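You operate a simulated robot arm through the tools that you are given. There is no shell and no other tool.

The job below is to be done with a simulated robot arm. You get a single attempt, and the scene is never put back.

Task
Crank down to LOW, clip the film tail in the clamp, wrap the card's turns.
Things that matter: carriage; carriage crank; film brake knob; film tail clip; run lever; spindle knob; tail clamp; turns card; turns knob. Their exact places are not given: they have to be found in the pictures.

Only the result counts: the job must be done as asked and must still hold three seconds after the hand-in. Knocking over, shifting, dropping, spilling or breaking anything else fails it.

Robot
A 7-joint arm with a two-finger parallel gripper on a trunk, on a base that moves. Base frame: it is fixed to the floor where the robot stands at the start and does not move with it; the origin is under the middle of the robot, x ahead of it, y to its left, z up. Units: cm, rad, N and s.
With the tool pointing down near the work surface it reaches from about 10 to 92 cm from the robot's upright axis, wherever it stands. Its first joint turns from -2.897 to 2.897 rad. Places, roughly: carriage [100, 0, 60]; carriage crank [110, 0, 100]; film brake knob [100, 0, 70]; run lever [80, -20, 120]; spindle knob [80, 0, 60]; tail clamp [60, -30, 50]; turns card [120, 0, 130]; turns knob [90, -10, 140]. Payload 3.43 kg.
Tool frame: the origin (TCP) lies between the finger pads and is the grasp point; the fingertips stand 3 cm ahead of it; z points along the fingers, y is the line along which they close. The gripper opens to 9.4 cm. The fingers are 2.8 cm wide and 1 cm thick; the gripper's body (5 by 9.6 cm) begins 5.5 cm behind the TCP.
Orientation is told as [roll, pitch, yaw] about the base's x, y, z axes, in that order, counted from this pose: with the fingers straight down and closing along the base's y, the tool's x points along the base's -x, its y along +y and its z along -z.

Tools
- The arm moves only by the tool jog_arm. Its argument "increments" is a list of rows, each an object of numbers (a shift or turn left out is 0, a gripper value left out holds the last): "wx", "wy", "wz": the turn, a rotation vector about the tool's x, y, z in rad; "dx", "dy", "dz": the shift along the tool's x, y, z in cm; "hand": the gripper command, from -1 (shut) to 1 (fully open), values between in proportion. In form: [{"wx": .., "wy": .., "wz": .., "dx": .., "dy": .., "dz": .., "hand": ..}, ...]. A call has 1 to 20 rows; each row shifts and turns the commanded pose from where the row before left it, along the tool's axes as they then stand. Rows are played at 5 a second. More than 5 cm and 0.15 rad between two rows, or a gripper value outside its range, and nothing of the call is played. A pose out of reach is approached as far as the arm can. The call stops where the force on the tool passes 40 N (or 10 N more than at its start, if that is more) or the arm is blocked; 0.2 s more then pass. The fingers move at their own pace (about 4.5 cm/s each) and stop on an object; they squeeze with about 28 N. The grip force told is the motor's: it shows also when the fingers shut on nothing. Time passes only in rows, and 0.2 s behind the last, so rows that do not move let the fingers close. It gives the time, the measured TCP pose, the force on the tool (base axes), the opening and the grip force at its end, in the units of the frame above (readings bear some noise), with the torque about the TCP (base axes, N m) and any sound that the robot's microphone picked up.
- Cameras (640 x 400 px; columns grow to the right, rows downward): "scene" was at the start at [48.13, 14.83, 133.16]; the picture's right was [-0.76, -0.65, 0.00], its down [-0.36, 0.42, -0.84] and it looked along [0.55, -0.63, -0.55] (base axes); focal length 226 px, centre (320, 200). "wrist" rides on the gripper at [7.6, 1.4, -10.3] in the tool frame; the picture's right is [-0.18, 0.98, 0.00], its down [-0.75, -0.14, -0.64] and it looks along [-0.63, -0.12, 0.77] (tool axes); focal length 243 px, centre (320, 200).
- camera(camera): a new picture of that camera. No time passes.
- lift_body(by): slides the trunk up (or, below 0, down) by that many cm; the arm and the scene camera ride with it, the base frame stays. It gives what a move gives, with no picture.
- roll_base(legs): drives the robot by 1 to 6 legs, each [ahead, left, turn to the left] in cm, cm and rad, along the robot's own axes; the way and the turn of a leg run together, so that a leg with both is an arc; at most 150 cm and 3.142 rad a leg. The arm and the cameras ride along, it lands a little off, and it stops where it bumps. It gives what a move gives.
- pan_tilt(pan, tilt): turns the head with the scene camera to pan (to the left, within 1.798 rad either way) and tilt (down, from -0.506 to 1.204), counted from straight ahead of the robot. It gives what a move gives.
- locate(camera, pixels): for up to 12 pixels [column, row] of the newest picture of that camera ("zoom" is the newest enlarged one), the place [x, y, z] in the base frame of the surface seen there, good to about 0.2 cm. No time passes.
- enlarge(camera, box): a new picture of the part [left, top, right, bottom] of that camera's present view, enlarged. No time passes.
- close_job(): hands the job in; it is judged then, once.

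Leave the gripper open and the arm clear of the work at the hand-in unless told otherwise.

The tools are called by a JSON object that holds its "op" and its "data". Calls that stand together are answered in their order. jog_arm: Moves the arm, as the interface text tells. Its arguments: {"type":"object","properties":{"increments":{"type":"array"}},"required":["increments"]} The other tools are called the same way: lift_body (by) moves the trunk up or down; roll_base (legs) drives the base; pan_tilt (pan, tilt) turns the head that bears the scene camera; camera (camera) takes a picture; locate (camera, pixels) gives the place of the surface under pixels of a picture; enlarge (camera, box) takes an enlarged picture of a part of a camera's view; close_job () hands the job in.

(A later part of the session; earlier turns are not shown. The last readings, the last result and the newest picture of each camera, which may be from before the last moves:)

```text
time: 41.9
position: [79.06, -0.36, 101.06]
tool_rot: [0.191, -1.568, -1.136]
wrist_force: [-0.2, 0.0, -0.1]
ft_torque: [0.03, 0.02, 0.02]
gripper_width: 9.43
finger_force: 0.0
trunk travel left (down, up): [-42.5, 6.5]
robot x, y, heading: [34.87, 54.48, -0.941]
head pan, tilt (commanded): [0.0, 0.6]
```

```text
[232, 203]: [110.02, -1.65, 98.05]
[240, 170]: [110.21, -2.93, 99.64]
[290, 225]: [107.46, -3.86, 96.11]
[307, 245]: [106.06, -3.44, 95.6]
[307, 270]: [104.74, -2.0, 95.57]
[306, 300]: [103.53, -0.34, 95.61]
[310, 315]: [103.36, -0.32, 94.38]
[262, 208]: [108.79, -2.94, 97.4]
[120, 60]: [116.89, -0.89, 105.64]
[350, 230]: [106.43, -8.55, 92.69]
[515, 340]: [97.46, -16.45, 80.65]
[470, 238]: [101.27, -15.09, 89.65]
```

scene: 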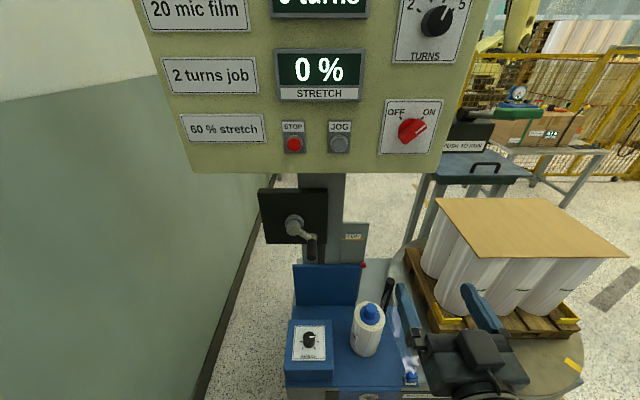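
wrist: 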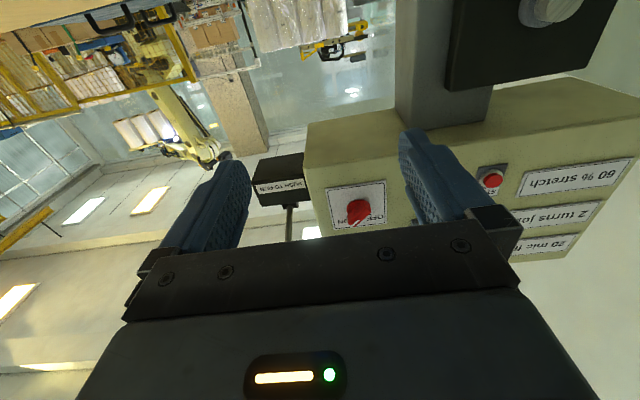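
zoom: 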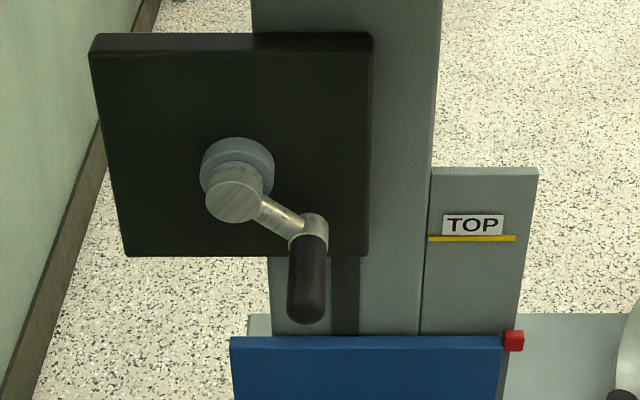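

Handle stub centre ≈ (r −83.4, n −61…−66, z 94.5) in machine terms, hub ≈ (−87.8, z 98.3), radius ≈ 5.8 cm. I'll move the horizontal tool in front of the handle.

{"op": "jog_arm", "data": {"increments": [{"dy": 3.94, "dx": 1.3, "dz": 0.5, "hand": 0.1}, {"dy": 3.94, "dx": 1.3, "dz": 0.5}, {"dy": 3.94, "dx": 1.3, "dz": 1}, {"dy": 3.94, "dx": 1.3, "dz": 2}, {"dy": 3.94, "dx": 1.3, "dz": 3}]}}

{"op": "camera", "data": {"camera": "scene"}}

{"op": "camera", "data": {"camera": "wrist"}}

```text
refused: row 5 steps farther than a row can; nothing moved
```

```text
taken
```

scene: 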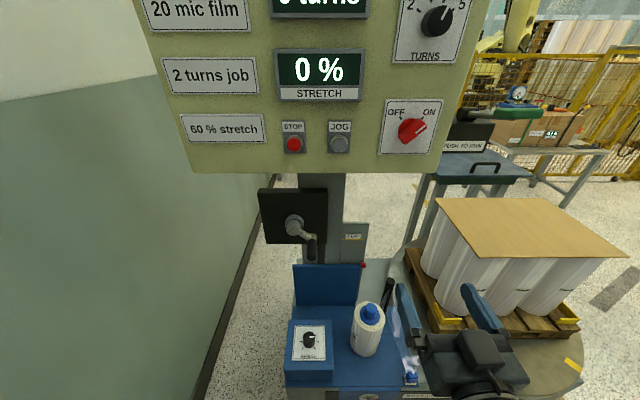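

```text
taken
```

wrist: 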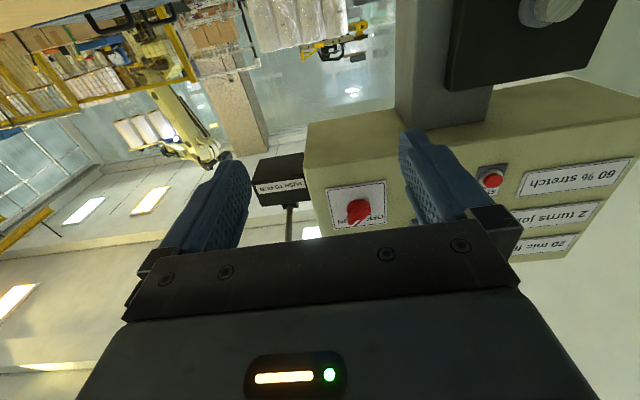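

{"op": "jog_arm", "data": {"increments": [{"dy": 3.94, "dx": 1.3, "dz": 0.5, "hand": 0.1}, {"dy": 3.94, "dx": 1.3, "dz": 0.5}, {"dy": 3.94, "dx": 1.3, "dz": 1}, {"dy": 3.94, "dx": 1.3, "dz": 2}, {"dy": 3.94, "dx": 1.3, "dz": 2}]}}

{"op": "camera", "data": {"camera": "scene"}}

{"op": "camera", "data": {"camera": "wrist"}}

```text
time: 43.1
position: [98.48, 6.42, 94.53]
tool_rot: [0.212, -1.571, -1.159]
wrist_force: [0.0, 0.2, -0.4]
ft_torque: [0.0, 0.01, 0.0]
gripper_width: 5.13
finger_force: 0.1
trunk travel left (down, up): [-42.5, 6.5]
robot x, y, heading: [34.52, 54.32, -0.939]
head pan, tilt (commanded): [0.0, 0.6]
```

```text
taken
```

scene: 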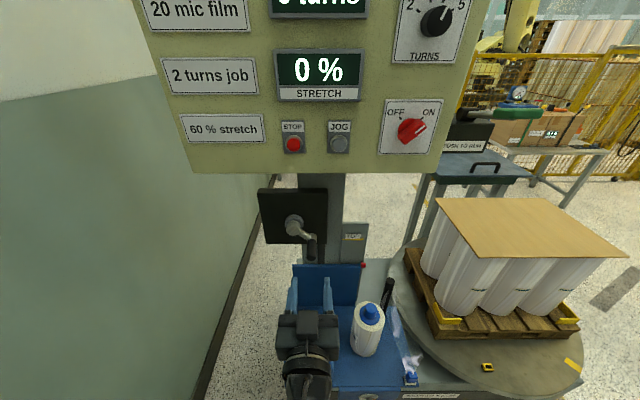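

```text
taken
```

wrist: 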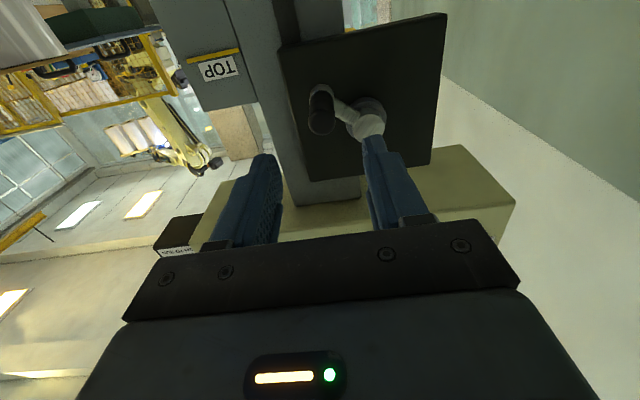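

The tool lines up with the handle (handle at (322,110) between the fingers). I'll advance 8.5 cm so the pads straddle the stub.

{"op": "jog_arm", "data": {"increments": [{"dz": 3}, {"dz": 3}, {"dz": 2.4}]}}

{"op": "camera", "data": {"camera": "wrist"}}

{"op": "enlarge", "data": {"camera": "scene", "box": [250, 180, 380, 280]}}

```text
time: 43.9
position: [103.56, -0.45, 94.59]
tool_rot: [0.591, -1.57, -1.539]
wrist_force: [-0.8, -0.3, 0.0]
ft_torque: [0.05, -0.02, 0.0]
gripper_width: 5.18
finger_force: 0.1
trunk travel left (down, up): [-42.5, 6.5]
robot x, y, heading: [34.73, 54.38, -0.939]
head pan, tilt (commanded): [0.0, 0.6]
```

```text
taken
```

wrist: 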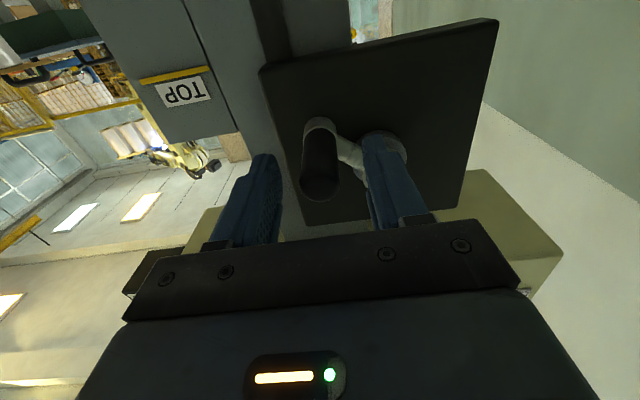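

```text
4.00 times, centred on (315, 230) of scene
```

zoom: 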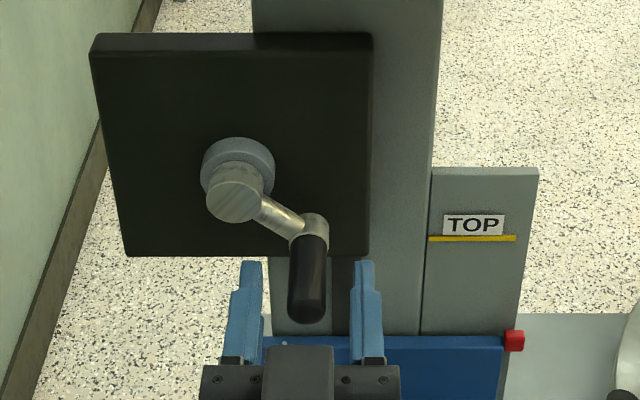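

Pads straddle the handle. Close the gripper on it.

{"op": "jog_arm", "data": {"increments": [{"hand": -1}, {"hand": -1}, {"hand": -1}, {"hand": -1}]}}

{"op": "enlarge", "data": {"camera": "scene", "box": [250, 180, 380, 280]}}

{"op": "camera", "data": {"camera": "wrist"}}

```text
time: 44.9
position: [103.56, -0.29, 94.55]
tool_rot: [-0.008, -1.57, -0.937]
wrist_force: [3.5, -1.7, -0.7]
ft_torque: [0.0, 0.03, 0.67]
gripper_width: 2.14
finger_force: 45.2
trunk travel left (down, up): [-42.5, 6.5]
robot x, y, heading: [34.93, 54.61, -0.939]
head pan, tilt (commanded): [0.0, 0.6]
```

```text
4.00 times, centred on (315, 230) of scene
```

zoom: 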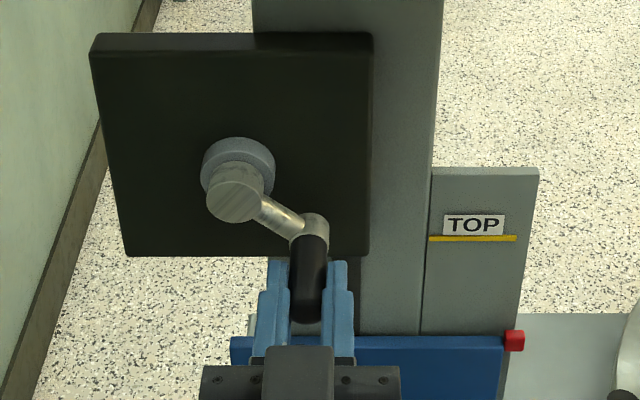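

```text
taken
```

wrist: 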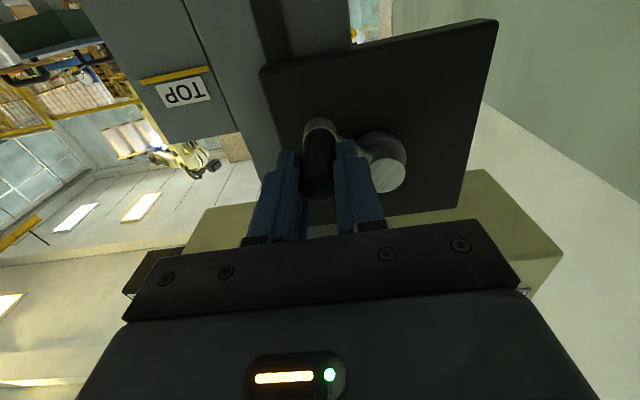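

Gripped (2.14 cm). I'll turn the crank about 30° clockwise (seen from the front) in small steps to see which way the carriage goes.

{"op": "jog_arm", "data": {"increments": [{"dy": 0.66, "dx": 0.65}, {"dy": 0.83, "dx": 0.58}, {"dy": 0.92, "dx": 0.43}, {}]}}

{"op": "enlarge", "data": {"camera": "scene", "box": [250, 180, 380, 280]}}

```text
time: 45.9
position: [105.48, 0.88, 92.95]
tool_rot: [-0.263, -1.568, -0.685]
wrist_force: [-5.8, -6.5, -9.4]
ft_torque: [-0.35, -0.49, 0.86]
gripper_width: 2.17
finger_force: 45.4
trunk travel left (down, up): [-42.5, 6.5]
robot x, y, heading: [34.46, 54.56, -0.942]
head pan, tilt (commanded): [0.0, 0.6]
```

```text
4.00 times, centred on (315, 230) of scene
```

zoom: 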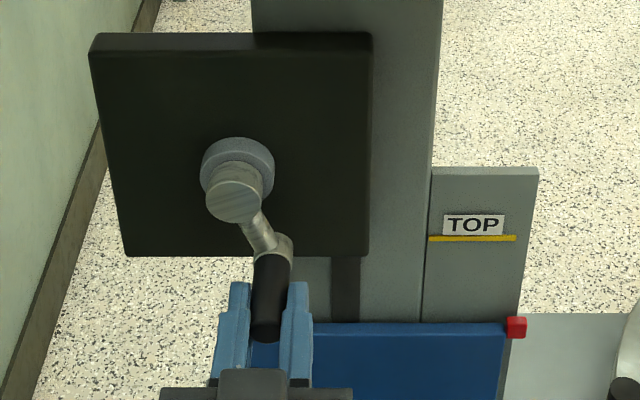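

Clockwise raised the carriage (red pointer went up). I'll check the amount, then turn the other way.

{"op": "locate", "data": {"camera": "zoom", "pixels": [[516, 327], [232, 205], [265, 330], [272, 270], [400, 330]]}}

```text
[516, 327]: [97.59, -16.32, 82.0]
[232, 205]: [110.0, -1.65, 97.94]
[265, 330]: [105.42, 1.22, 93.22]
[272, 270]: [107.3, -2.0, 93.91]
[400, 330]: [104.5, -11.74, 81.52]
```

Clockwise raises about 1.3 cm per 30°. Now turn counter-clockwise in 12° steps back past the start.

{"op": "jog_arm", "data": {"increments": [{"dy": -1.12, "dx": -0.59}, {"dy": -0.93, "dx": -0.78}, {"dy": -0.75, "dx": -0.96}, {"dy": -0.53, "dx": -1.09}, {"dy": -0.29, "dx": -1.17}, {}]}}

{"op": "camera", "data": {"camera": "scene"}}

{"op": "enlarge", "data": {"camera": "scene", "box": [250, 180, 380, 280]}}

```text
time: 47.3
position: [102.52, -1.03, 97.26]
tool_rot: [-0.052, -1.57, -0.894]
wrist_force: [0.6, 18.7, -13.3]
ft_torque: [0.28, 0.87, 0.61]
gripper_width: 2.15
finger_force: 45.1
trunk travel left (down, up): [-42.5, 6.5]
robot x, y, heading: [34.56, 54.46, -0.938]
head pan, tilt (commanded): [0.0, 0.6]
```

```text
taken
```

scene: 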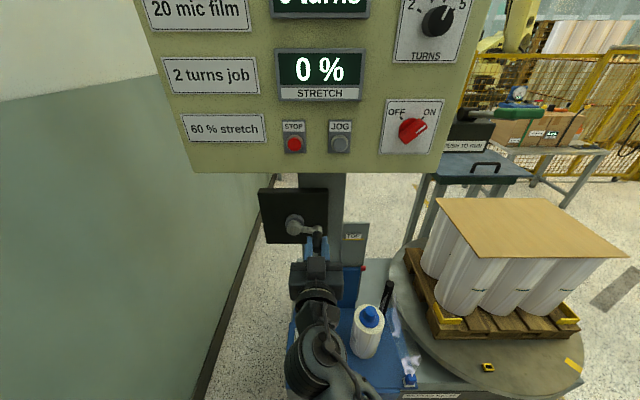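

```text
4.00 times, centred on (315, 230) of scene
```

zoom: 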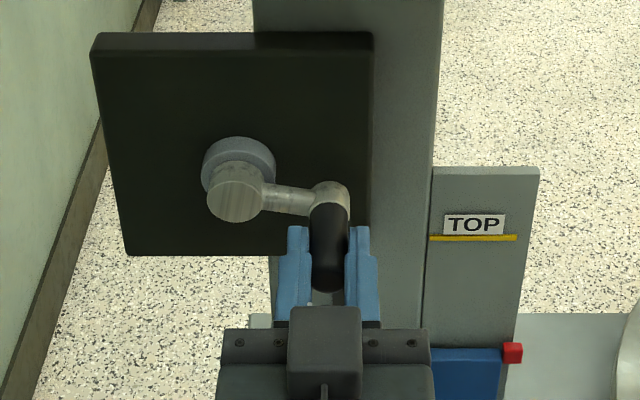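

Now the pointer is going down. I'll check its height and continue with a slightly corrected circle (centre ≈ r −88.1, z 97.9, radius 5.7).

{"op": "locate", "data": {"camera": "zoom", "pixels": [[512, 353], [505, 385], [515, 330], [470, 238]]}}

{"op": "jog_arm", "data": {"increments": [{"dy": 0.16, "dx": -1.0, "dz": -0.15}, {"dy": 0.25, "dx": -1.16}, {"dy": 0.48, "dx": -1.1}, {}]}}

{"op": "camera", "data": {"camera": "scene"}}

{"op": "enlarge", "data": {"camera": "scene", "box": [270, 200, 400, 300]}}

```text
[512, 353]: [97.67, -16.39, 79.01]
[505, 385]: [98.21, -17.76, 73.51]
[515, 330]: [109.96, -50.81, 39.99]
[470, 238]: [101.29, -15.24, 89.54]
```

```text
time: 48.3
position: [102.85, -0.9, 100.67]
tool_rot: [-1.596, -1.572, 0.643]
wrist_force: [-15.0, -6.5, -6.9]
ft_torque: [0.28, 0.89, 1.04]
gripper_width: 2.19
finger_force: 45.1
trunk travel left (down, up): [-42.5, 6.5]
robot x, y, heading: [34.53, 54.63, -0.94]
head pan, tilt (commanded): [0.0, 0.6]
```

```text
taken
```

scene: 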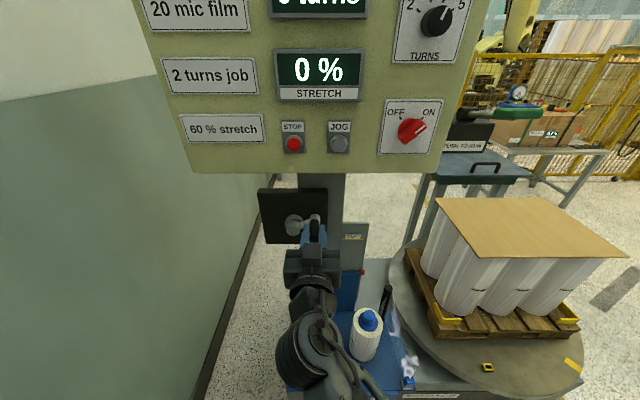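

```text
4.00 times, centred on (335, 250) of scene
```

zoom: 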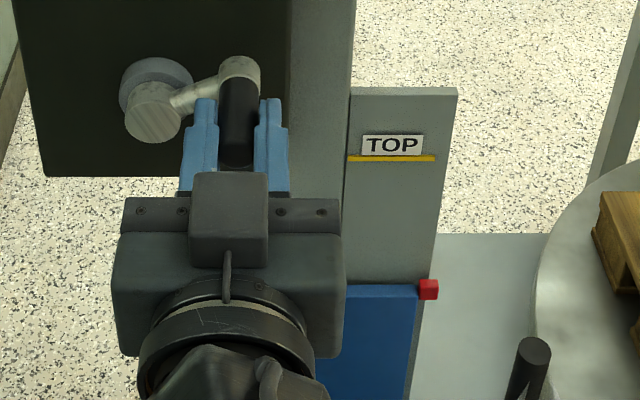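

Pointer keeps descending. I'll check height and continue counter-clockwise, with circle refit (centre r −87.9, z 98.4, R 5.9).

{"op": "locate", "data": {"camera": "zoom", "pixels": [[428, 289], [390, 157]]}}

{"op": "jog_arm", "data": {"increments": [{"dy": -0.08, "dx": -1.02}, {"dy": 0.81, "dx": -0.93}, {"dy": 0.98, "dx": -0.75}, {"dy": 1.12, "dx": -0.52}, {}]}}

{"op": "camera", "data": {"camera": "scene"}}

{"op": "enlarge", "data": {"camera": "scene", "box": [270, 200, 400, 300]}}

```text
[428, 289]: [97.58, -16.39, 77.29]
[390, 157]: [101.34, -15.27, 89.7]
```

```text
time: 49.5
position: [105.51, 1.32, 103.56]
tool_rot: [-0.138, -1.566, -0.805]
wrist_force: [7.2, 3.4, -34.3]
ft_torque: [0.49, 0.35, 0.49]
gripper_width: 2.11
finger_force: 44.9
trunk travel left (down, up): [-42.5, 6.5]
robot x, y, heading: [34.62, 54.2, -0.941]
head pan, tilt (commanded): [0.0, 0.6]
```

```text
taken
```

scene: 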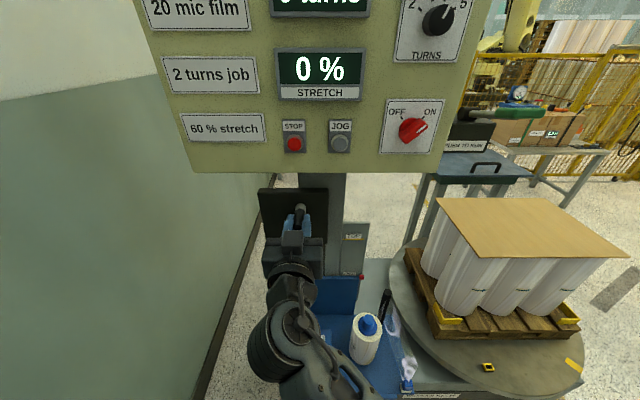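

```text
4.00 times, centred on (335, 250) of scene
```

zoom: 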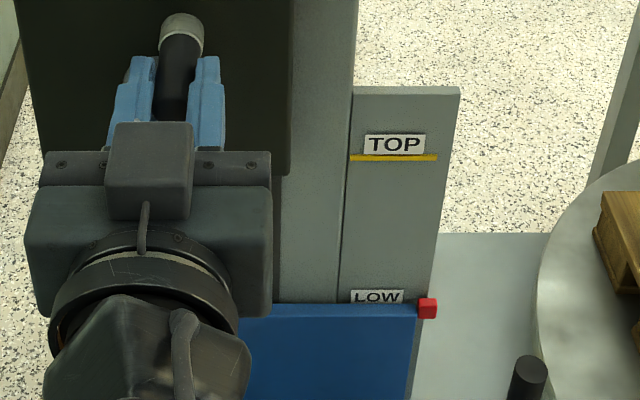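

The LOW label has come into view just above the carriage plate. I'll measure label and pointer heights precisely.

{"op": "enlarge", "data": {"camera": "scene", "box": [330, 225, 390, 285]}}

{"op": "locate", "data": {"camera": "zoom", "pixels": [[355, 95], [355, 75], [330, 120], [300, 95], [400, 95]]}}

```text
6.67 times, centred on (360, 255) of scene
```

zoom: 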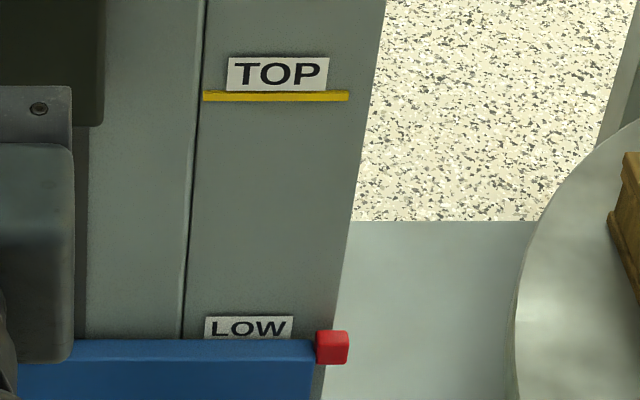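

```text
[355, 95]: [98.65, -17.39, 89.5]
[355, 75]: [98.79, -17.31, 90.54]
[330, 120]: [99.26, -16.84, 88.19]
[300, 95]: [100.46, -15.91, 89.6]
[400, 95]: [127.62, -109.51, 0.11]
```

{"op": "locate", "data": {"camera": "zoom", "pixels": [[250, 97], [275, 88], [275, 60], [245, 333], [245, 319], [334, 345], [334, 333], [334, 360], [250, 350], [250, 341], [200, 345]]}}

```text
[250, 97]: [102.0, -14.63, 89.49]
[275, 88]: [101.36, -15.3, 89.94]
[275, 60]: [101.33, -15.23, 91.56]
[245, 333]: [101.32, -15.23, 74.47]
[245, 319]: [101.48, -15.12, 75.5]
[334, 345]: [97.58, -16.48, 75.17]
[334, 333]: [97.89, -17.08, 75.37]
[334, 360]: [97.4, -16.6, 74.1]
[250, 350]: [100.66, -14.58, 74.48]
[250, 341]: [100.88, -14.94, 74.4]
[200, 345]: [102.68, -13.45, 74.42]
```

LOW line ≈ z 73.4 (same offset below its label as TOP). Pointer centre ≈ 74.7, so about 1.3 cm (≈ 25°) more. I'll turn about 16° then check.

{"op": "jog_arm", "data": {"increments": [{"dy": 0.79, "dx": 0.25}, {"dy": 0.78, "dx": -0.05}, {}]}}

{"op": "enlarge", "data": {"camera": "scene", "box": [330, 225, 390, 285]}}

{"op": "locate", "data": {"camera": "zoom", "pixels": [[334, 345], [334, 333], [334, 360], [250, 350], [245, 333], [245, 319], [245, 341]]}}

```text
time: 50.3
position: [106.66, 2.04, 103.85]
tool_rot: [2.68, -1.568, 2.658]
wrist_force: [-8.0, 1.4, -11.1]
ft_torque: [0.21, 0.42, 0.82]
gripper_width: 2.18
finger_force: 44.6
trunk travel left (down, up): [-42.5, 6.5]
robot x, y, heading: [34.87, 54.04, -0.941]
head pan, tilt (commanded): [0.0, 0.6]
```

```text
6.67 times, centred on (360, 255) of scene
```

zoom: 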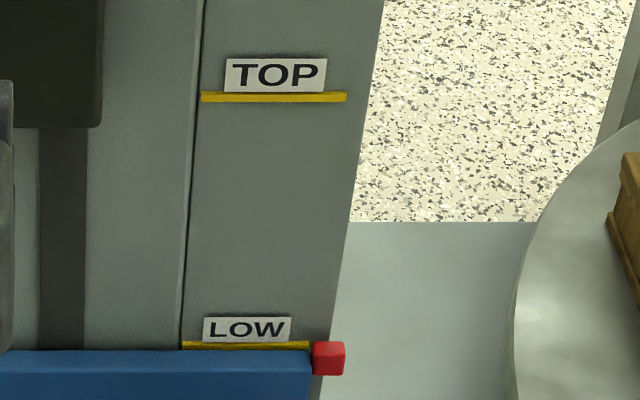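

```text
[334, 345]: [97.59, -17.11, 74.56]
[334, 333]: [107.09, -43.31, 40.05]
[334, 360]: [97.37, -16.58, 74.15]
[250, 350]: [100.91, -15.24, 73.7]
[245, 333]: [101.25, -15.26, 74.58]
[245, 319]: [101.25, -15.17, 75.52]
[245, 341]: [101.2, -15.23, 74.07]
```

{"op": "locate", "data": {"camera": "zoom", "pixels": [[220, 345], [280, 344], [240, 346], [326, 350], [326, 356], [326, 362], [326, 368], [326, 373], [334, 344], [320, 345]]}}

```text
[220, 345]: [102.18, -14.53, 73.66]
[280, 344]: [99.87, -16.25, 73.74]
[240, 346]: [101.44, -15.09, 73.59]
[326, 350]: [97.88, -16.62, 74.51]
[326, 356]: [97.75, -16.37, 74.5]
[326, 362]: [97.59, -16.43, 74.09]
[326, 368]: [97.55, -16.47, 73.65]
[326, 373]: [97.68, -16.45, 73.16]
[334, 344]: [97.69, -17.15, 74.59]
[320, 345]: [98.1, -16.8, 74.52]
```

LOW line z ≈ 73.65; pointer spans ≈ 73.0–74.55 (centre ≈ 73.8). A slight nudge (2–3°) more, then open the gripper and re-check.

{"op": "jog_arm", "data": {"increments": [{"dy": 0.25}, {}, {"hand": 0.1}, {"hand": 0.1}, {"hand": 0.1}]}}

{"op": "enlarge", "data": {"camera": "scene", "box": [330, 225, 390, 285]}}

{"op": "locate", "data": {"camera": "zoom", "pixels": [[220, 345], [280, 344], [240, 346], [326, 350], [326, 356], [326, 362], [326, 368], [326, 373], [326, 376], [334, 344]]}}

```text
time: 51.5
position: [106.88, 2.23, 103.8]
tool_rot: [1.425, -1.569, -2.37]
wrist_force: [0.1, 1.1, 0.1]
ft_torque: [0.01, 0.01, -0.03]
gripper_width: 5.17
finger_force: 0.2
trunk travel left (down, up): [-42.5, 6.5]
robot x, y, heading: [34.87, 54.25, -0.944]
head pan, tilt (commanded): [0.0, 0.6]
```

```text
6.67 times, centred on (360, 255) of scene
```

zoom: 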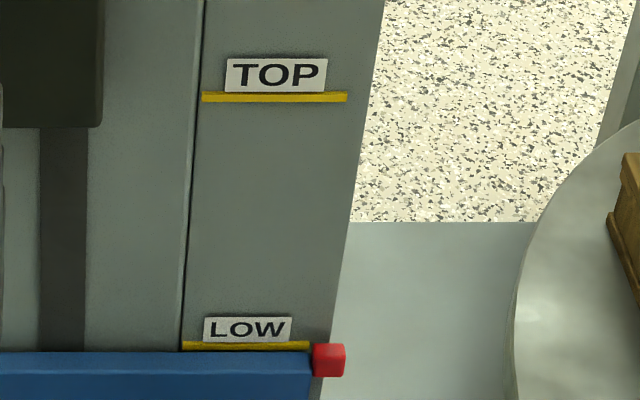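

```text
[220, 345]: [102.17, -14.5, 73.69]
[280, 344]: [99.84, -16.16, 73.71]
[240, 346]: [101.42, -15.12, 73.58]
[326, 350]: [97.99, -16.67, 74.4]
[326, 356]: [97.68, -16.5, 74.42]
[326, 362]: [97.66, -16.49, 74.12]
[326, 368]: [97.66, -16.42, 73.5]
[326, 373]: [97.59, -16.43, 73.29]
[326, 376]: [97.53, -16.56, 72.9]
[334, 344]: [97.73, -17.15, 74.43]
```

Pointer centre ≈ 73.65 = LOW line. The crank is done. Withdraw straight back 12 cm.

{"op": "jog_arm", "data": {"increments": [{"dz": -3}, {"dz": -3}, {"dz": -3}, {"dz": -3}]}}

{"op": "pan_tilt", "data": {"pan": -0.1, "tilt": 0.2}}

{"op": "camera", "data": {"camera": "scene"}}

{"op": "enlarge", "data": {"camera": "scene", "box": [380, 60, 540, 290]}}

```text
time: 52.5
position: [99.93, 11.99, 103.64]
tool_rot: [-0.238, -1.569, -0.708]
wrist_force: [-0.5, 0.6, -0.3]
ft_torque: [0.0, -0.01, -0.01]
gripper_width: 5.16
finger_force: 0.0
trunk travel left (down, up): [-42.5, 6.5]
robot x, y, heading: [34.93, 54.09, -0.943]
head pan, tilt (commanded): [0.0, 0.6]
```

```text
time: 53.3
position: [99.97, 12.03, 103.65]
tool_rot: [0.325, -1.57, -1.272]
wrist_force: [-0.6, 0.3, 0.3]
ft_torque: [0.01, 0.01, 0.02]
gripper_width: 5.18
finger_force: 0.0
trunk travel left (down, up): [-42.5, 6.5]
robot x, y, heading: [34.66, 54.08, -0.941]
head pan, tilt (commanded): [-0.099, 0.201]
```

```text
taken
```

scene: 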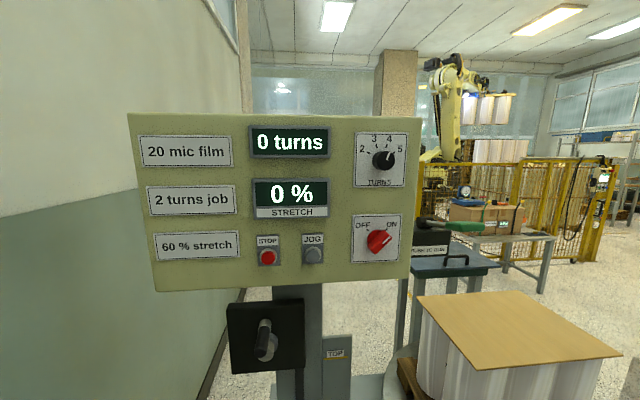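

```text
1.74 times, centred on (460, 175) of scene
```

zoom: 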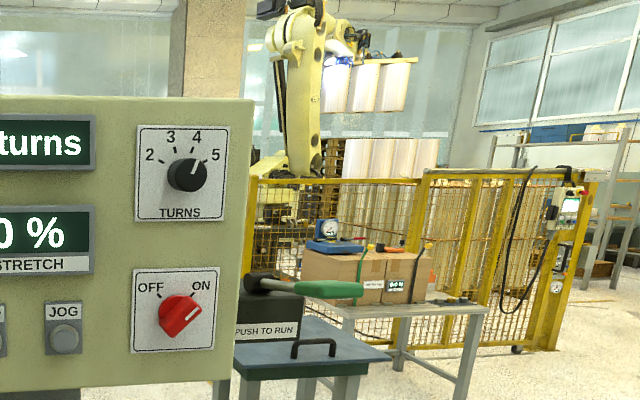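

{"op": "enlarge", "data": {"camera": "scene", "box": [346, 125, 416, 190]}}

{"op": "locate", "data": {"camera": "zoom", "pixels": [[90, 75], [520, 60], [80, 370], [530, 380], [320, 215], [345, 200], [375, 190], [330, 300], [285, 230], [390, 240], [222, 130], [345, 110]]}}

{"op": "enlarge", "data": {"camera": "scene", "box": [346, 208, 416, 268]}}

```text
6.15 times, centred on (381, 158) of scene
```

zoom: 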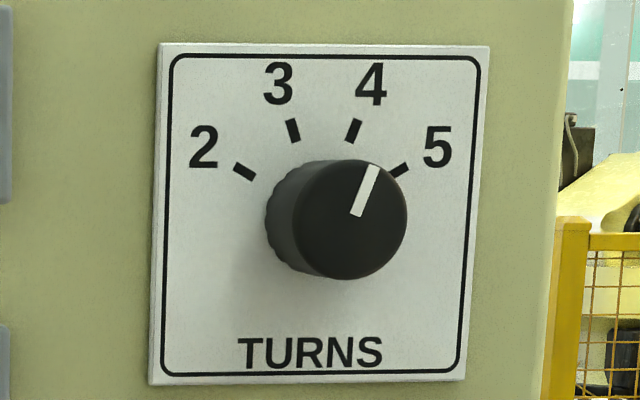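

```text
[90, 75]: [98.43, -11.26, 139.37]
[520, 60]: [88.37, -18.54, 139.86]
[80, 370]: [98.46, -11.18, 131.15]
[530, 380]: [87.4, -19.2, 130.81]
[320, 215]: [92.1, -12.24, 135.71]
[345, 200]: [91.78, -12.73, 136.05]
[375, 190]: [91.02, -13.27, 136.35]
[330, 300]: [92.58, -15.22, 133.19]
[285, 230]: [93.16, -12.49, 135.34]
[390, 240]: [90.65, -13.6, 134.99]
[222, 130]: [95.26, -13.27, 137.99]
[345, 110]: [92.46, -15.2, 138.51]
```

```text
6.67 times, centred on (381, 238) of scene
```

zoom: 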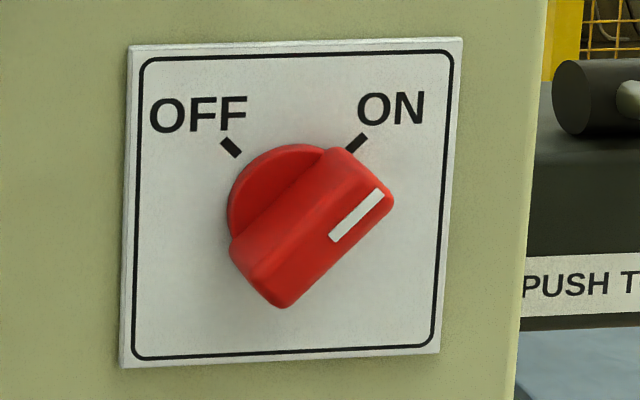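

Main switch mark points at ON. TURNS dial is at 4 (+20°); tick 2 is at −60°, so it needs ~80° counter-clockwise. Knob centre ≈ r −66.35, z 135.6, front face n ≈ −64.3. I raise the trunk and move the tool in front of it.

{"op": "lift_body", "data": {"by": 6.4}}

{"op": "jog_arm", "data": {"increments": [{"dx": -3.19, "dy": -2.68}, {"dx": -3.19, "dy": -2.68}, {"dx": -3.19, "dy": -2.68}, {"dx": -3.19, "dy": -2.68}, {"dx": -3.19, "dy": -2.68}, {"dx": -3.19, "dy": -2.68}, {"dx": -3.19, "dy": -2.68}, {"dx": -3.19, "dy": -2.68}]}}

{"op": "camera", "data": {"camera": "scene"}}

{"op": "camera", "data": {"camera": "wrist"}}

```text
time: 54.4
position: [99.96, 12.14, 110.06]
tool_rot: [0.298, -1.57, -1.244]
wrist_force: [-0.4, 0.5, -0.7]
ft_torque: [0.0, -0.04, 0.0]
gripper_width: 5.17
finger_force: 0.0
trunk travel left (down, up): [-48.9, 0.1]
robot x, y, heading: [34.44, 54.27, -0.944]
head pan, tilt (commanded): [-0.099, 0.201]
```

```text
time: 56.2
position: [88.76, -3.67, 133.7]
tool_rot: [-0.496, -1.571, -0.45]
wrist_force: [0.2, -0.3, 0.1]
ft_torque: [-0.01, 0.02, 0.0]
gripper_width: 5.16
finger_force: 0.1
out of reach, approached as far as the arm can: row 5, 6, 7, 8
trunk travel left (down, up): [-48.9, 0.1]
robot x, y, heading: [35.06, 54.35, -0.943]
head pan, tilt (commanded): [-0.099, 0.201]
```

```text
taken
```

scene: 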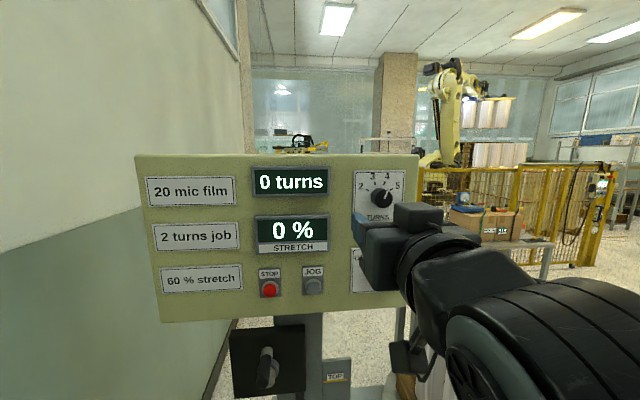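

```text
taken
```

wrist: 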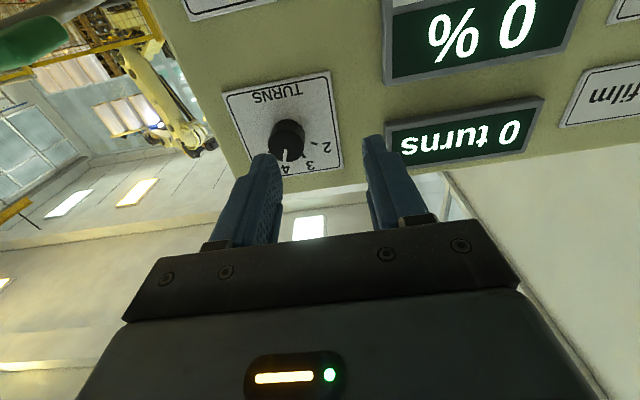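

Not quite at the height yet. I'll test whether the limit is from being too far: back off 6 cm and try going up and right.

{"op": "jog_arm", "data": {"increments": [{"dz": -3}, {"dz": -3}, {"dx": -1.9, "dy": -3.2}, {}]}}

```text
time: 57.2
position: [88.46, -4.34, 134.57]
tool_rot: [0.472, -1.572, -1.418]
wrist_force: [0.1, 0.1, -0.6]
ft_torque: [-0.01, 0.0, 0.0]
gripper_width: 5.19
finger_force: 0.0
out of reach, approached as far as the arm can: row 1, 2, 3
trunk travel left (down, up): [-48.9, 0.1]
robot x, y, heading: [34.64, 54.48, -0.939]
head pan, tilt (commanded): [-0.099, 0.201]
```

The arm wants to be farther out (inner limit). I'll command forward to n ≈ −58 (fingertips still 3 cm short of the knob) and see if it converges on the knob axis.

{"op": "jog_arm", "data": {"increments": [{"dz": 3}, {"dz": 3}, {"dz": 2.5}, {}]}}

{"op": "camera", "data": {"camera": "wrist"}}

```text
time: 57.8
position: [91.72, -8.98, 134.56]
tool_rot: [1.049, -1.567, -1.994]
wrist_force: [-4.8, 6.3, -1.2]
ft_torque: [-0.03, -0.03, -0.19]
gripper_width: 5.17
finger_force: 0.1
trunk travel left (down, up): [-48.9, 0.1]
robot x, y, heading: [34.91, 54.56, -0.941]
head pan, tilt (commanded): [-0.099, 0.201]
stopped in row 3: the force on the tool passed its limit at 113 N (the readings are from after the stop); the commanded pose is now the measured one
```

```text
taken
```

wrist: 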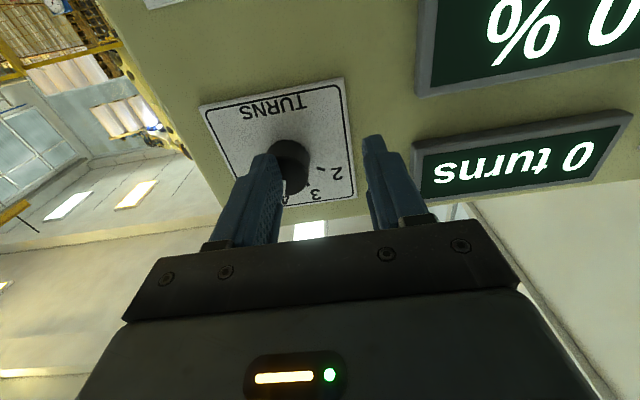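

I bumped the knob face with one finger (the commanded pose had been clipped). I back off 4 cm, and then correct right 2.5 and up 1.0.

{"op": "jog_arm", "data": {"increments": [{"dz": -2}, {"dz": -2}, {"dx": -1.0, "dy": -2.4}, {}]}}

{"op": "camera", "data": {"camera": "scene"}}

{"op": "camera", "data": {"camera": "wrist"}}

```text
time: 58.8
position: [87.45, -7.25, 135.4]
tool_rot: [0.744, -1.568, -1.692]
wrist_force: [0.4, -0.2, 0.3]
ft_torque: [0.01, 0.0, -0.01]
gripper_width: 5.16
finger_force: 0.0
trunk travel left (down, up): [-48.9, 0.1]
robot x, y, heading: [34.63, 54.37, -0.947]
head pan, tilt (commanded): [-0.099, 0.201]
```

```text
taken
```

scene: 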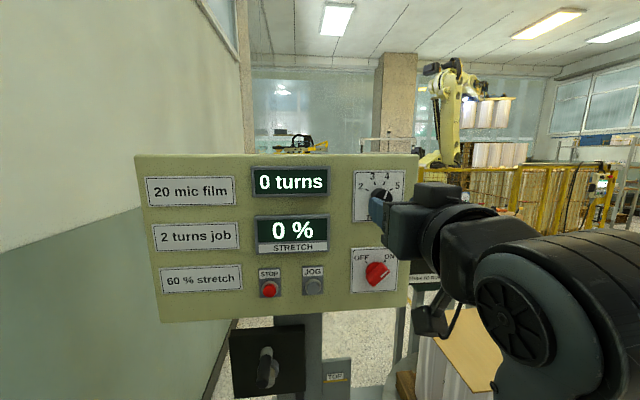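

```text
taken
```

wrist: 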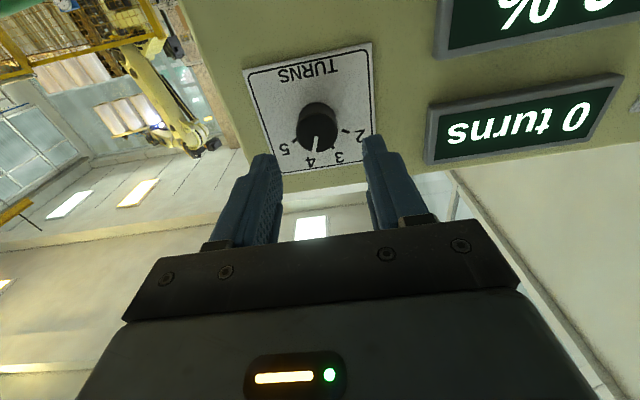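

Aligned with the knob axis now (r −66.35, z 135.4, n −57.4). Before gripping I'll test in air that the wrist can roll −1.4 rad.

{"op": "jog_arm", "data": {"increments": [{"wz": -0.14}, {"wz": -0.14}, {"wz": -0.14}, {"wz": -0.14}, {"wz": -0.14}, {"wz": -0.14}, {"wz": -0.14}, {"wz": -0.14}, {"wz": -0.14}, {"wz": -0.14}, {}]}}

```text
time: 61.2
position: [87.43, -7.18, 135.46]
tool_rot: [-1.568, -0.172, 0.626]
wrist_force: [0.3, 0.3, 0.0]
ft_torque: [-0.02, -0.02, 0.01]
gripper_width: 5.19
finger_force: 0.0
trunk travel left (down, up): [-48.9, 0.1]
robot x, y, heading: [34.83, 54.51, -0.941]
head pan, tilt (commanded): [-0.099, 0.201]
```

The roll range is fine. Roll back, advance to straddle the knob (TCP n ≈ −63.1, fingertips just short of the plate).

{"op": "jog_arm", "data": {"increments": [{"wz": 0.14}, {"wz": 0.14}, {"wz": 0.14}, {"wz": 0.14}, {"wz": 0.14}, {"wz": 0.14}, {"wz": 0.14}, {"wz": 0.14}, {"wz": 0.14}, {"wz": 0.14}, {"dz": 2}, {"dz": 2}, {"dz": 1.6}, {}]}}

{"op": "camera", "data": {"camera": "wrist"}}

{"op": "enlarge", "data": {"camera": "scene", "box": [340, 160, 440, 240]}}

```text
time: 64.2
position: [90.78, -11.76, 135.48]
tool_rot: [0.71, -1.567, -1.655]
wrist_force: [1.5, -0.6, -0.5]
ft_torque: [0.03, 0.0, 0.03]
gripper_width: 5.16
finger_force: 0.0
trunk travel left (down, up): [-48.9, 0.1]
robot x, y, heading: [35.02, 54.38, -0.938]
head pan, tilt (commanded): [-0.099, 0.201]
```

```text
taken
```

wrist: 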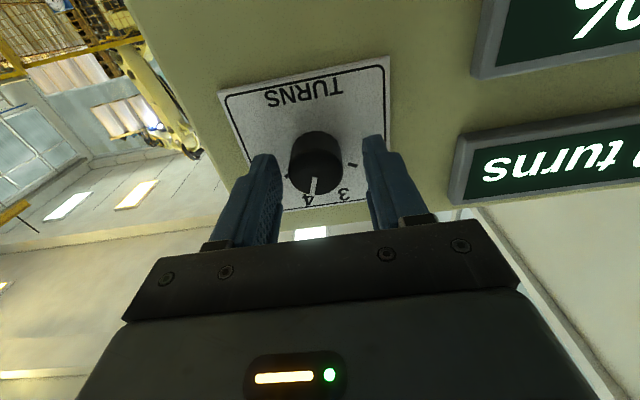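

```text
5.00 times, centred on (390, 200) of scene
```

zoom: 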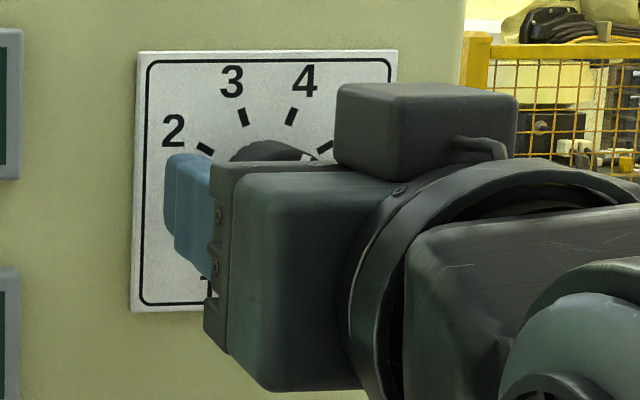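

Straddling. Close on the knob.

{"op": "jog_arm", "data": {"increments": [{"hand": -1}, {"hand": -1}, {"hand": -1}, {"hand": -1}]}}

{"op": "camera", "data": {"camera": "wrist"}}

```text
time: 65.2
position: [90.69, -11.9, 135.45]
tool_rot: [0.841, -1.569, -1.79]
wrist_force: [-13.4, -10.8, -0.5]
ft_torque: [0.07, 0.04, 0.05]
gripper_width: 3.18
finger_force: 45.4
trunk travel left (down, up): [-48.9, 0.1]
robot x, y, heading: [34.8, 54.11, -0.942]
head pan, tilt (commanded): [-0.099, 0.201]
```

```text
taken
```

wrist: 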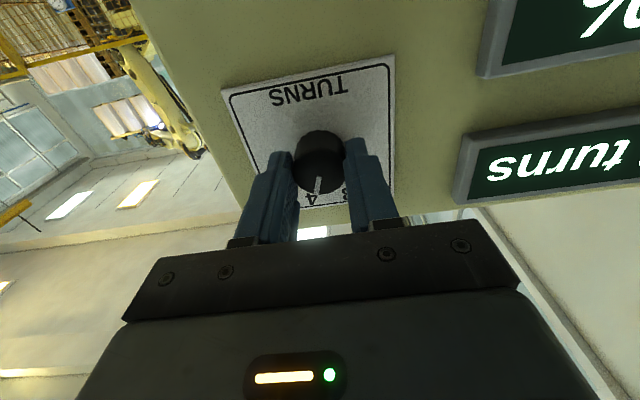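

Gripped (3.18 cm), with 17 N sideways load, so I shift 0.4 cm right to relieve, then roll −0.7 rad and check.

{"op": "jog_arm", "data": {"increments": [{"dy": -0.4}, {"wz": -0.14}, {"wz": -0.14}, {"wz": -0.14}, {"wz": -0.14}, {"wz": -0.14}, {}]}}

{"op": "camera", "data": {"camera": "wrist"}}

{"op": "enlarge", "data": {"camera": "scene", "box": [340, 160, 440, 240]}}

```text
time: 66.8
position: [90.59, -11.83, 135.53]
tool_rot: [-1.569, -0.87, 0.627]
wrist_force: [5.1, 9.9, 1.4]
ft_torque: [-0.47, -0.3, 1.26]
gripper_width: 3.15
finger_force: 45.2
trunk travel left (down, up): [-48.9, 0.1]
robot x, y, heading: [34.43, 54.28, -0.944]
head pan, tilt (commanded): [-0.099, 0.201]
```

```text
taken
```

wrist: 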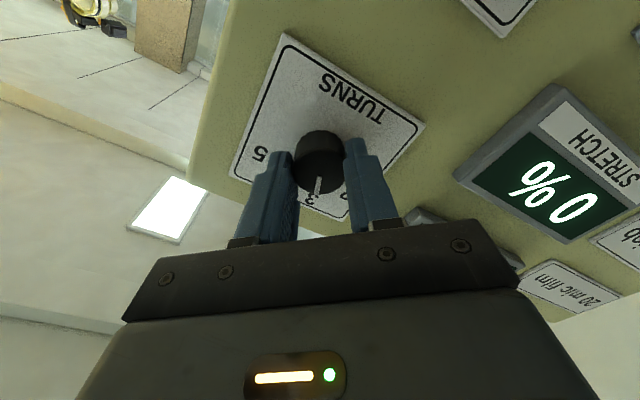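

```text
5.00 times, centred on (390, 200) of scene
```

zoom: 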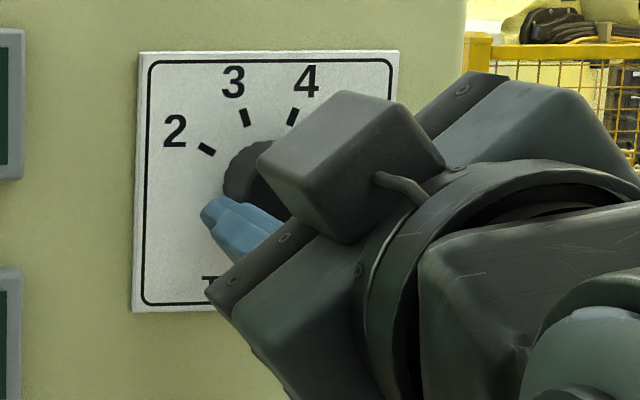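

The pointer follows and is now at 3. Roll another −0.7 rad to reach 2.

{"op": "jog_arm", "data": {"increments": [{"wz": -0.14}, {"wz": -0.14}, {"wz": -0.14}, {"wz": -0.14}, {"wz": -0.14}, {}]}}

{"op": "camera", "data": {"camera": "wrist"}}

{"op": "enlarge", "data": {"camera": "wrist", "box": [240, 80, 400, 240]}}

```text
time: 68.2
position: [90.56, -11.92, 135.53]
tool_rot: [-1.569, -0.173, 0.628]
wrist_force: [21.7, 11.7, 8.6]
ft_torque: [-0.41, -0.53, 1.06]
gripper_width: 3.16
finger_force: 45.6
trunk travel left (down, up): [-48.9, 0.1]
robot x, y, heading: [34.84, 54.15, -0.942]
head pan, tilt (commanded): [-0.099, 0.201]
```

```text
taken
```

wrist: 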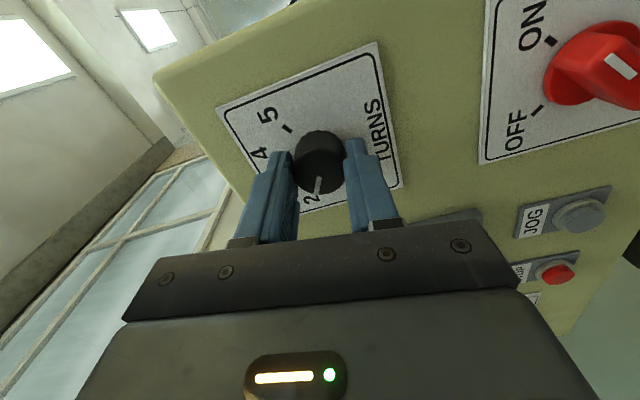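

```text
2.50 times, centred on (320, 160) of wrist
```

zoom: 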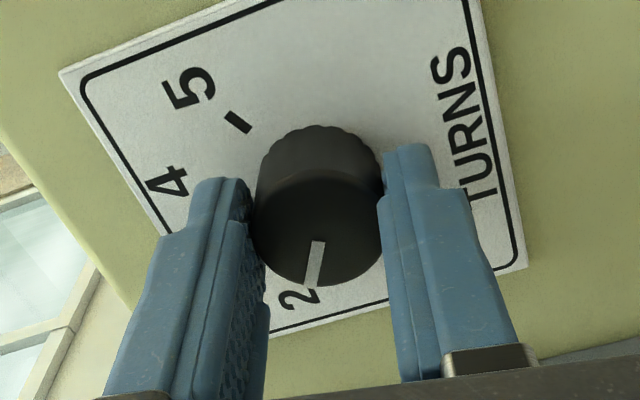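

The pointer is at 2. Open, withdraw and inspect.

{"op": "jog_arm", "data": {"increments": [{"hand": 0.1}, {"hand": 0.1}, {"hand": 0.1}, {"dz": -2}, {"dz": -3}, {"dz": -3}, {"wz": 0.14}, {"wz": 0.14}, {"wz": 0.14}, {"wz": 0.14}, {"wz": 0.14}, {"wz": 0.14}, {"wz": 0.14}, {"wz": 0.14}, {"wz": 0.14}, {"wz": 0.14}]}}

{"op": "camera", "data": {"camera": "wrist"}}

{"op": "enlarge", "data": {"camera": "scene", "box": [340, 160, 440, 240]}}

```text
time: 71.6
position: [86.59, -6.63, 135.45]
tool_rot: [1.117, -1.566, -2.065]
wrist_force: [-0.6, -0.1, -0.1]
ft_torque: [-0.03, 0.02, -0.02]
gripper_width: 5.2
finger_force: 0.1
out of reach, approached as far as the arm can: row 6
trunk travel left (down, up): [-48.9, 0.1]
robot x, y, heading: [34.62, 54.38, -0.941]
head pan, tilt (commanded): [-0.099, 0.201]
```

```text
taken
```

wrist: 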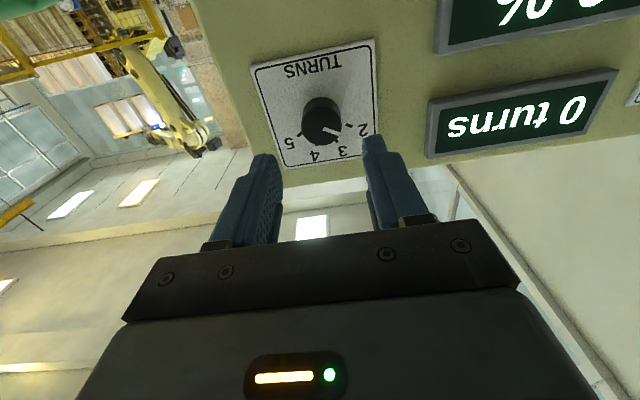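

```text
5.00 times, centred on (390, 200) of scene
```

zoom: 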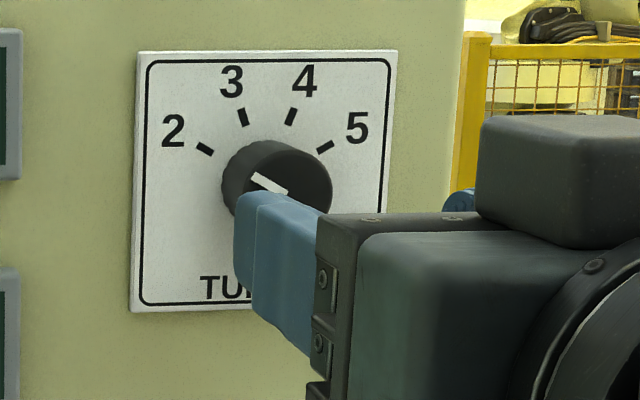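

{"op": "jog_arm", "data": {"increments": [{"dx": 3}, {"dx": 3}, {"dx": 3}]}}

{"op": "enlarge", "data": {"camera": "scene", "box": [360, 165, 410, 215]}}

```text
time: 72.4
position: [86.82, -6.45, 126.43]
tool_rot: [1.001, -1.568, -1.945]
wrist_force: [0.3, -0.7, -0.5]
ft_torque: [-0.01, -0.01, -0.01]
gripper_width: 5.19
finger_force: 0.2
trunk travel left (down, up): [-48.9, 0.1]
robot x, y, heading: [34.7, 54.18, -0.94]
head pan, tilt (commanded): [-0.099, 0.201]
```

```text
8.00 times, centred on (385, 190) of scene
```

zoom: 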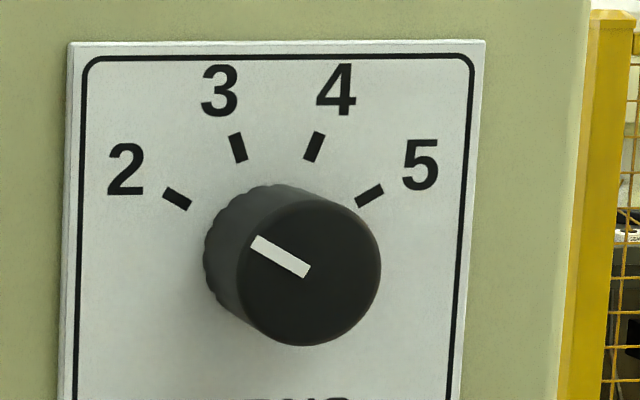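

The pointer is exactly on 2. Next the clip. I lower the trunk 30 cm, back the tool off, then pitch it to point down.

{"op": "lift_body", "data": {"by": -30}}

{"op": "jog_arm", "data": {"increments": [{"dz": -2.5, "dy": -2}, {"dz": -2.5, "dy": -2}, {"dz": -2.5, "dy": -2}, {"dz": -2.5, "dy": -2}, {"wy": 0.14, "dy": -2}, {"wy": 0.14}, {"wy": 0.14}, {"wy": 0.14}, {"wy": 0.14}, {"wy": 0.14}, {"wy": 0.14}, {"wy": 0.14}, {"wy": 0.15}, {"wy": 0.15}, {"wy": 0.15}]}}

{"op": "camera", "data": {"camera": "wrist"}}

```text
time: 75.4
position: [86.79, -6.57, 96.4]
tool_rot: [0.726, -1.567, -1.674]
wrist_force: [-0.1, 0.9, 0.4]
ft_torque: [0.01, -0.01, 0.01]
gripper_width: 5.2
finger_force: 0.1
trunk travel left (down, up): [-18.9, 30.1]
robot x, y, heading: [34.82, 54.3, -0.939]
head pan, tilt (commanded): [-0.099, 0.201]
```

```text
time: 78.6
position: [77.8, -10.91, 92.32]
tool_rot: [0.004, -0.868, -0.949]
wrist_force: [0.3, -0.4, -0.6]
ft_torque: [0.01, 0.02, 0.0]
gripper_width: 5.17
finger_force: 0.0
out of reach, approached as far as the arm can: row 1, 2, 3, 4, 5, 6, 10, 11, 12, 13, 14, 15
trunk travel left (down, up): [-18.9, 30.1]
robot x, y, heading: [34.63, 54.41, -0.938]
head pan, tilt (commanded): [-0.099, 0.201]
```

```text
taken
```

wrist: 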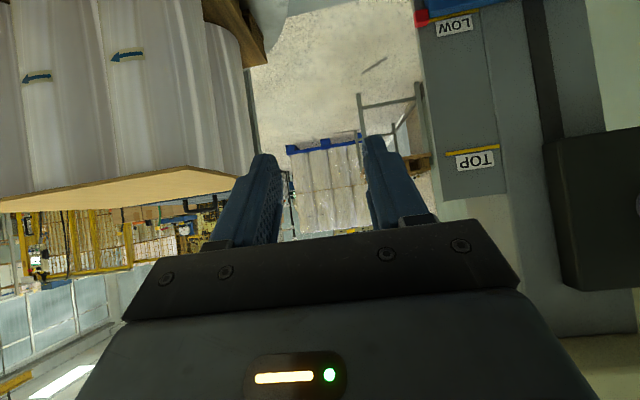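

{"op": "jog_arm", "data": {"increments": [{"dx": 2.86, "dz": 2.42}, {"dx": 2.86, "dz": 2.42}, {"dx": 2.86, "dz": 2.42}, {"dx": 2.86, "dz": 2.42}, {"wy": 0.145}, {"wy": 0.145}, {"wy": 0.145}, {"wy": 0.145}, {"wy": 0.145}, {"wy": 0.145}]}}

{"op": "camera", "data": {"camera": "wrist"}}

```text
time: 80.8
position: [78.61, -11.2, 78.38]
tool_rot: [0.014, -0.199, -0.944]
wrist_force: [0.2, 0.2, 0.7]
ft_torque: [-0.03, -0.02, -0.03]
gripper_width: 5.15
finger_force: 0.0
out of reach, approached as far as the arm can: row 7, 8
trunk travel left (down, up): [-18.9, 30.1]
robot x, y, heading: [34.76, 54.65, -0.938]
head pan, tilt (commanded): [-0.099, 0.201]
```

```text
taken
```

wrist: 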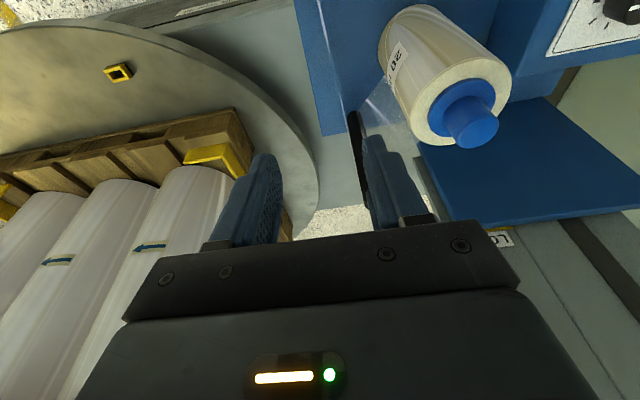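

{"op": "jog_arm", "data": {"increments": [{"dx": 3.3, "dz": -0.7}, {"dx": 3.3, "dz": -0.7}, {"dx": 3.3, "dz": -0.7}, {"dx": 3.3, "dz": -0.7}, {"wy": 0.1}, {"wy": 0.095}]}}

{"op": "camera", "data": {"camera": "wrist"}}

```text
time: 82.2
position: [70.68, -0.4, 78.56]
tool_rot: [0.015, -0.006, -0.939]
wrist_force: [-0.7, 0.2, 0.7]
ft_torque: [0.02, 0.0, 0.03]
gripper_width: 5.18
finger_force: 0.1
trunk travel left (down, up): [-18.9, 30.1]
robot x, y, heading: [34.66, 54.15, -0.942]
head pan, tilt (commanded): [-0.099, 0.201]
```

```text
taken
```

wrist: 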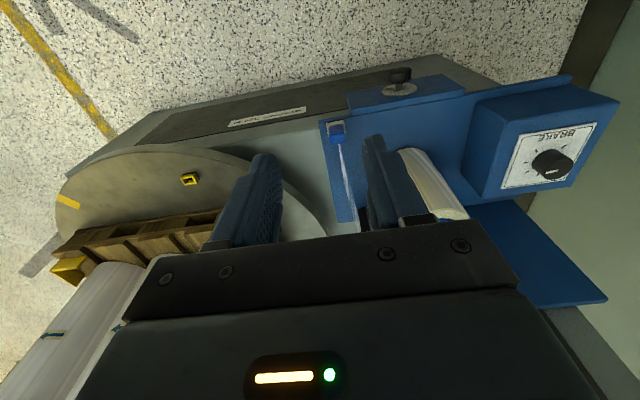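

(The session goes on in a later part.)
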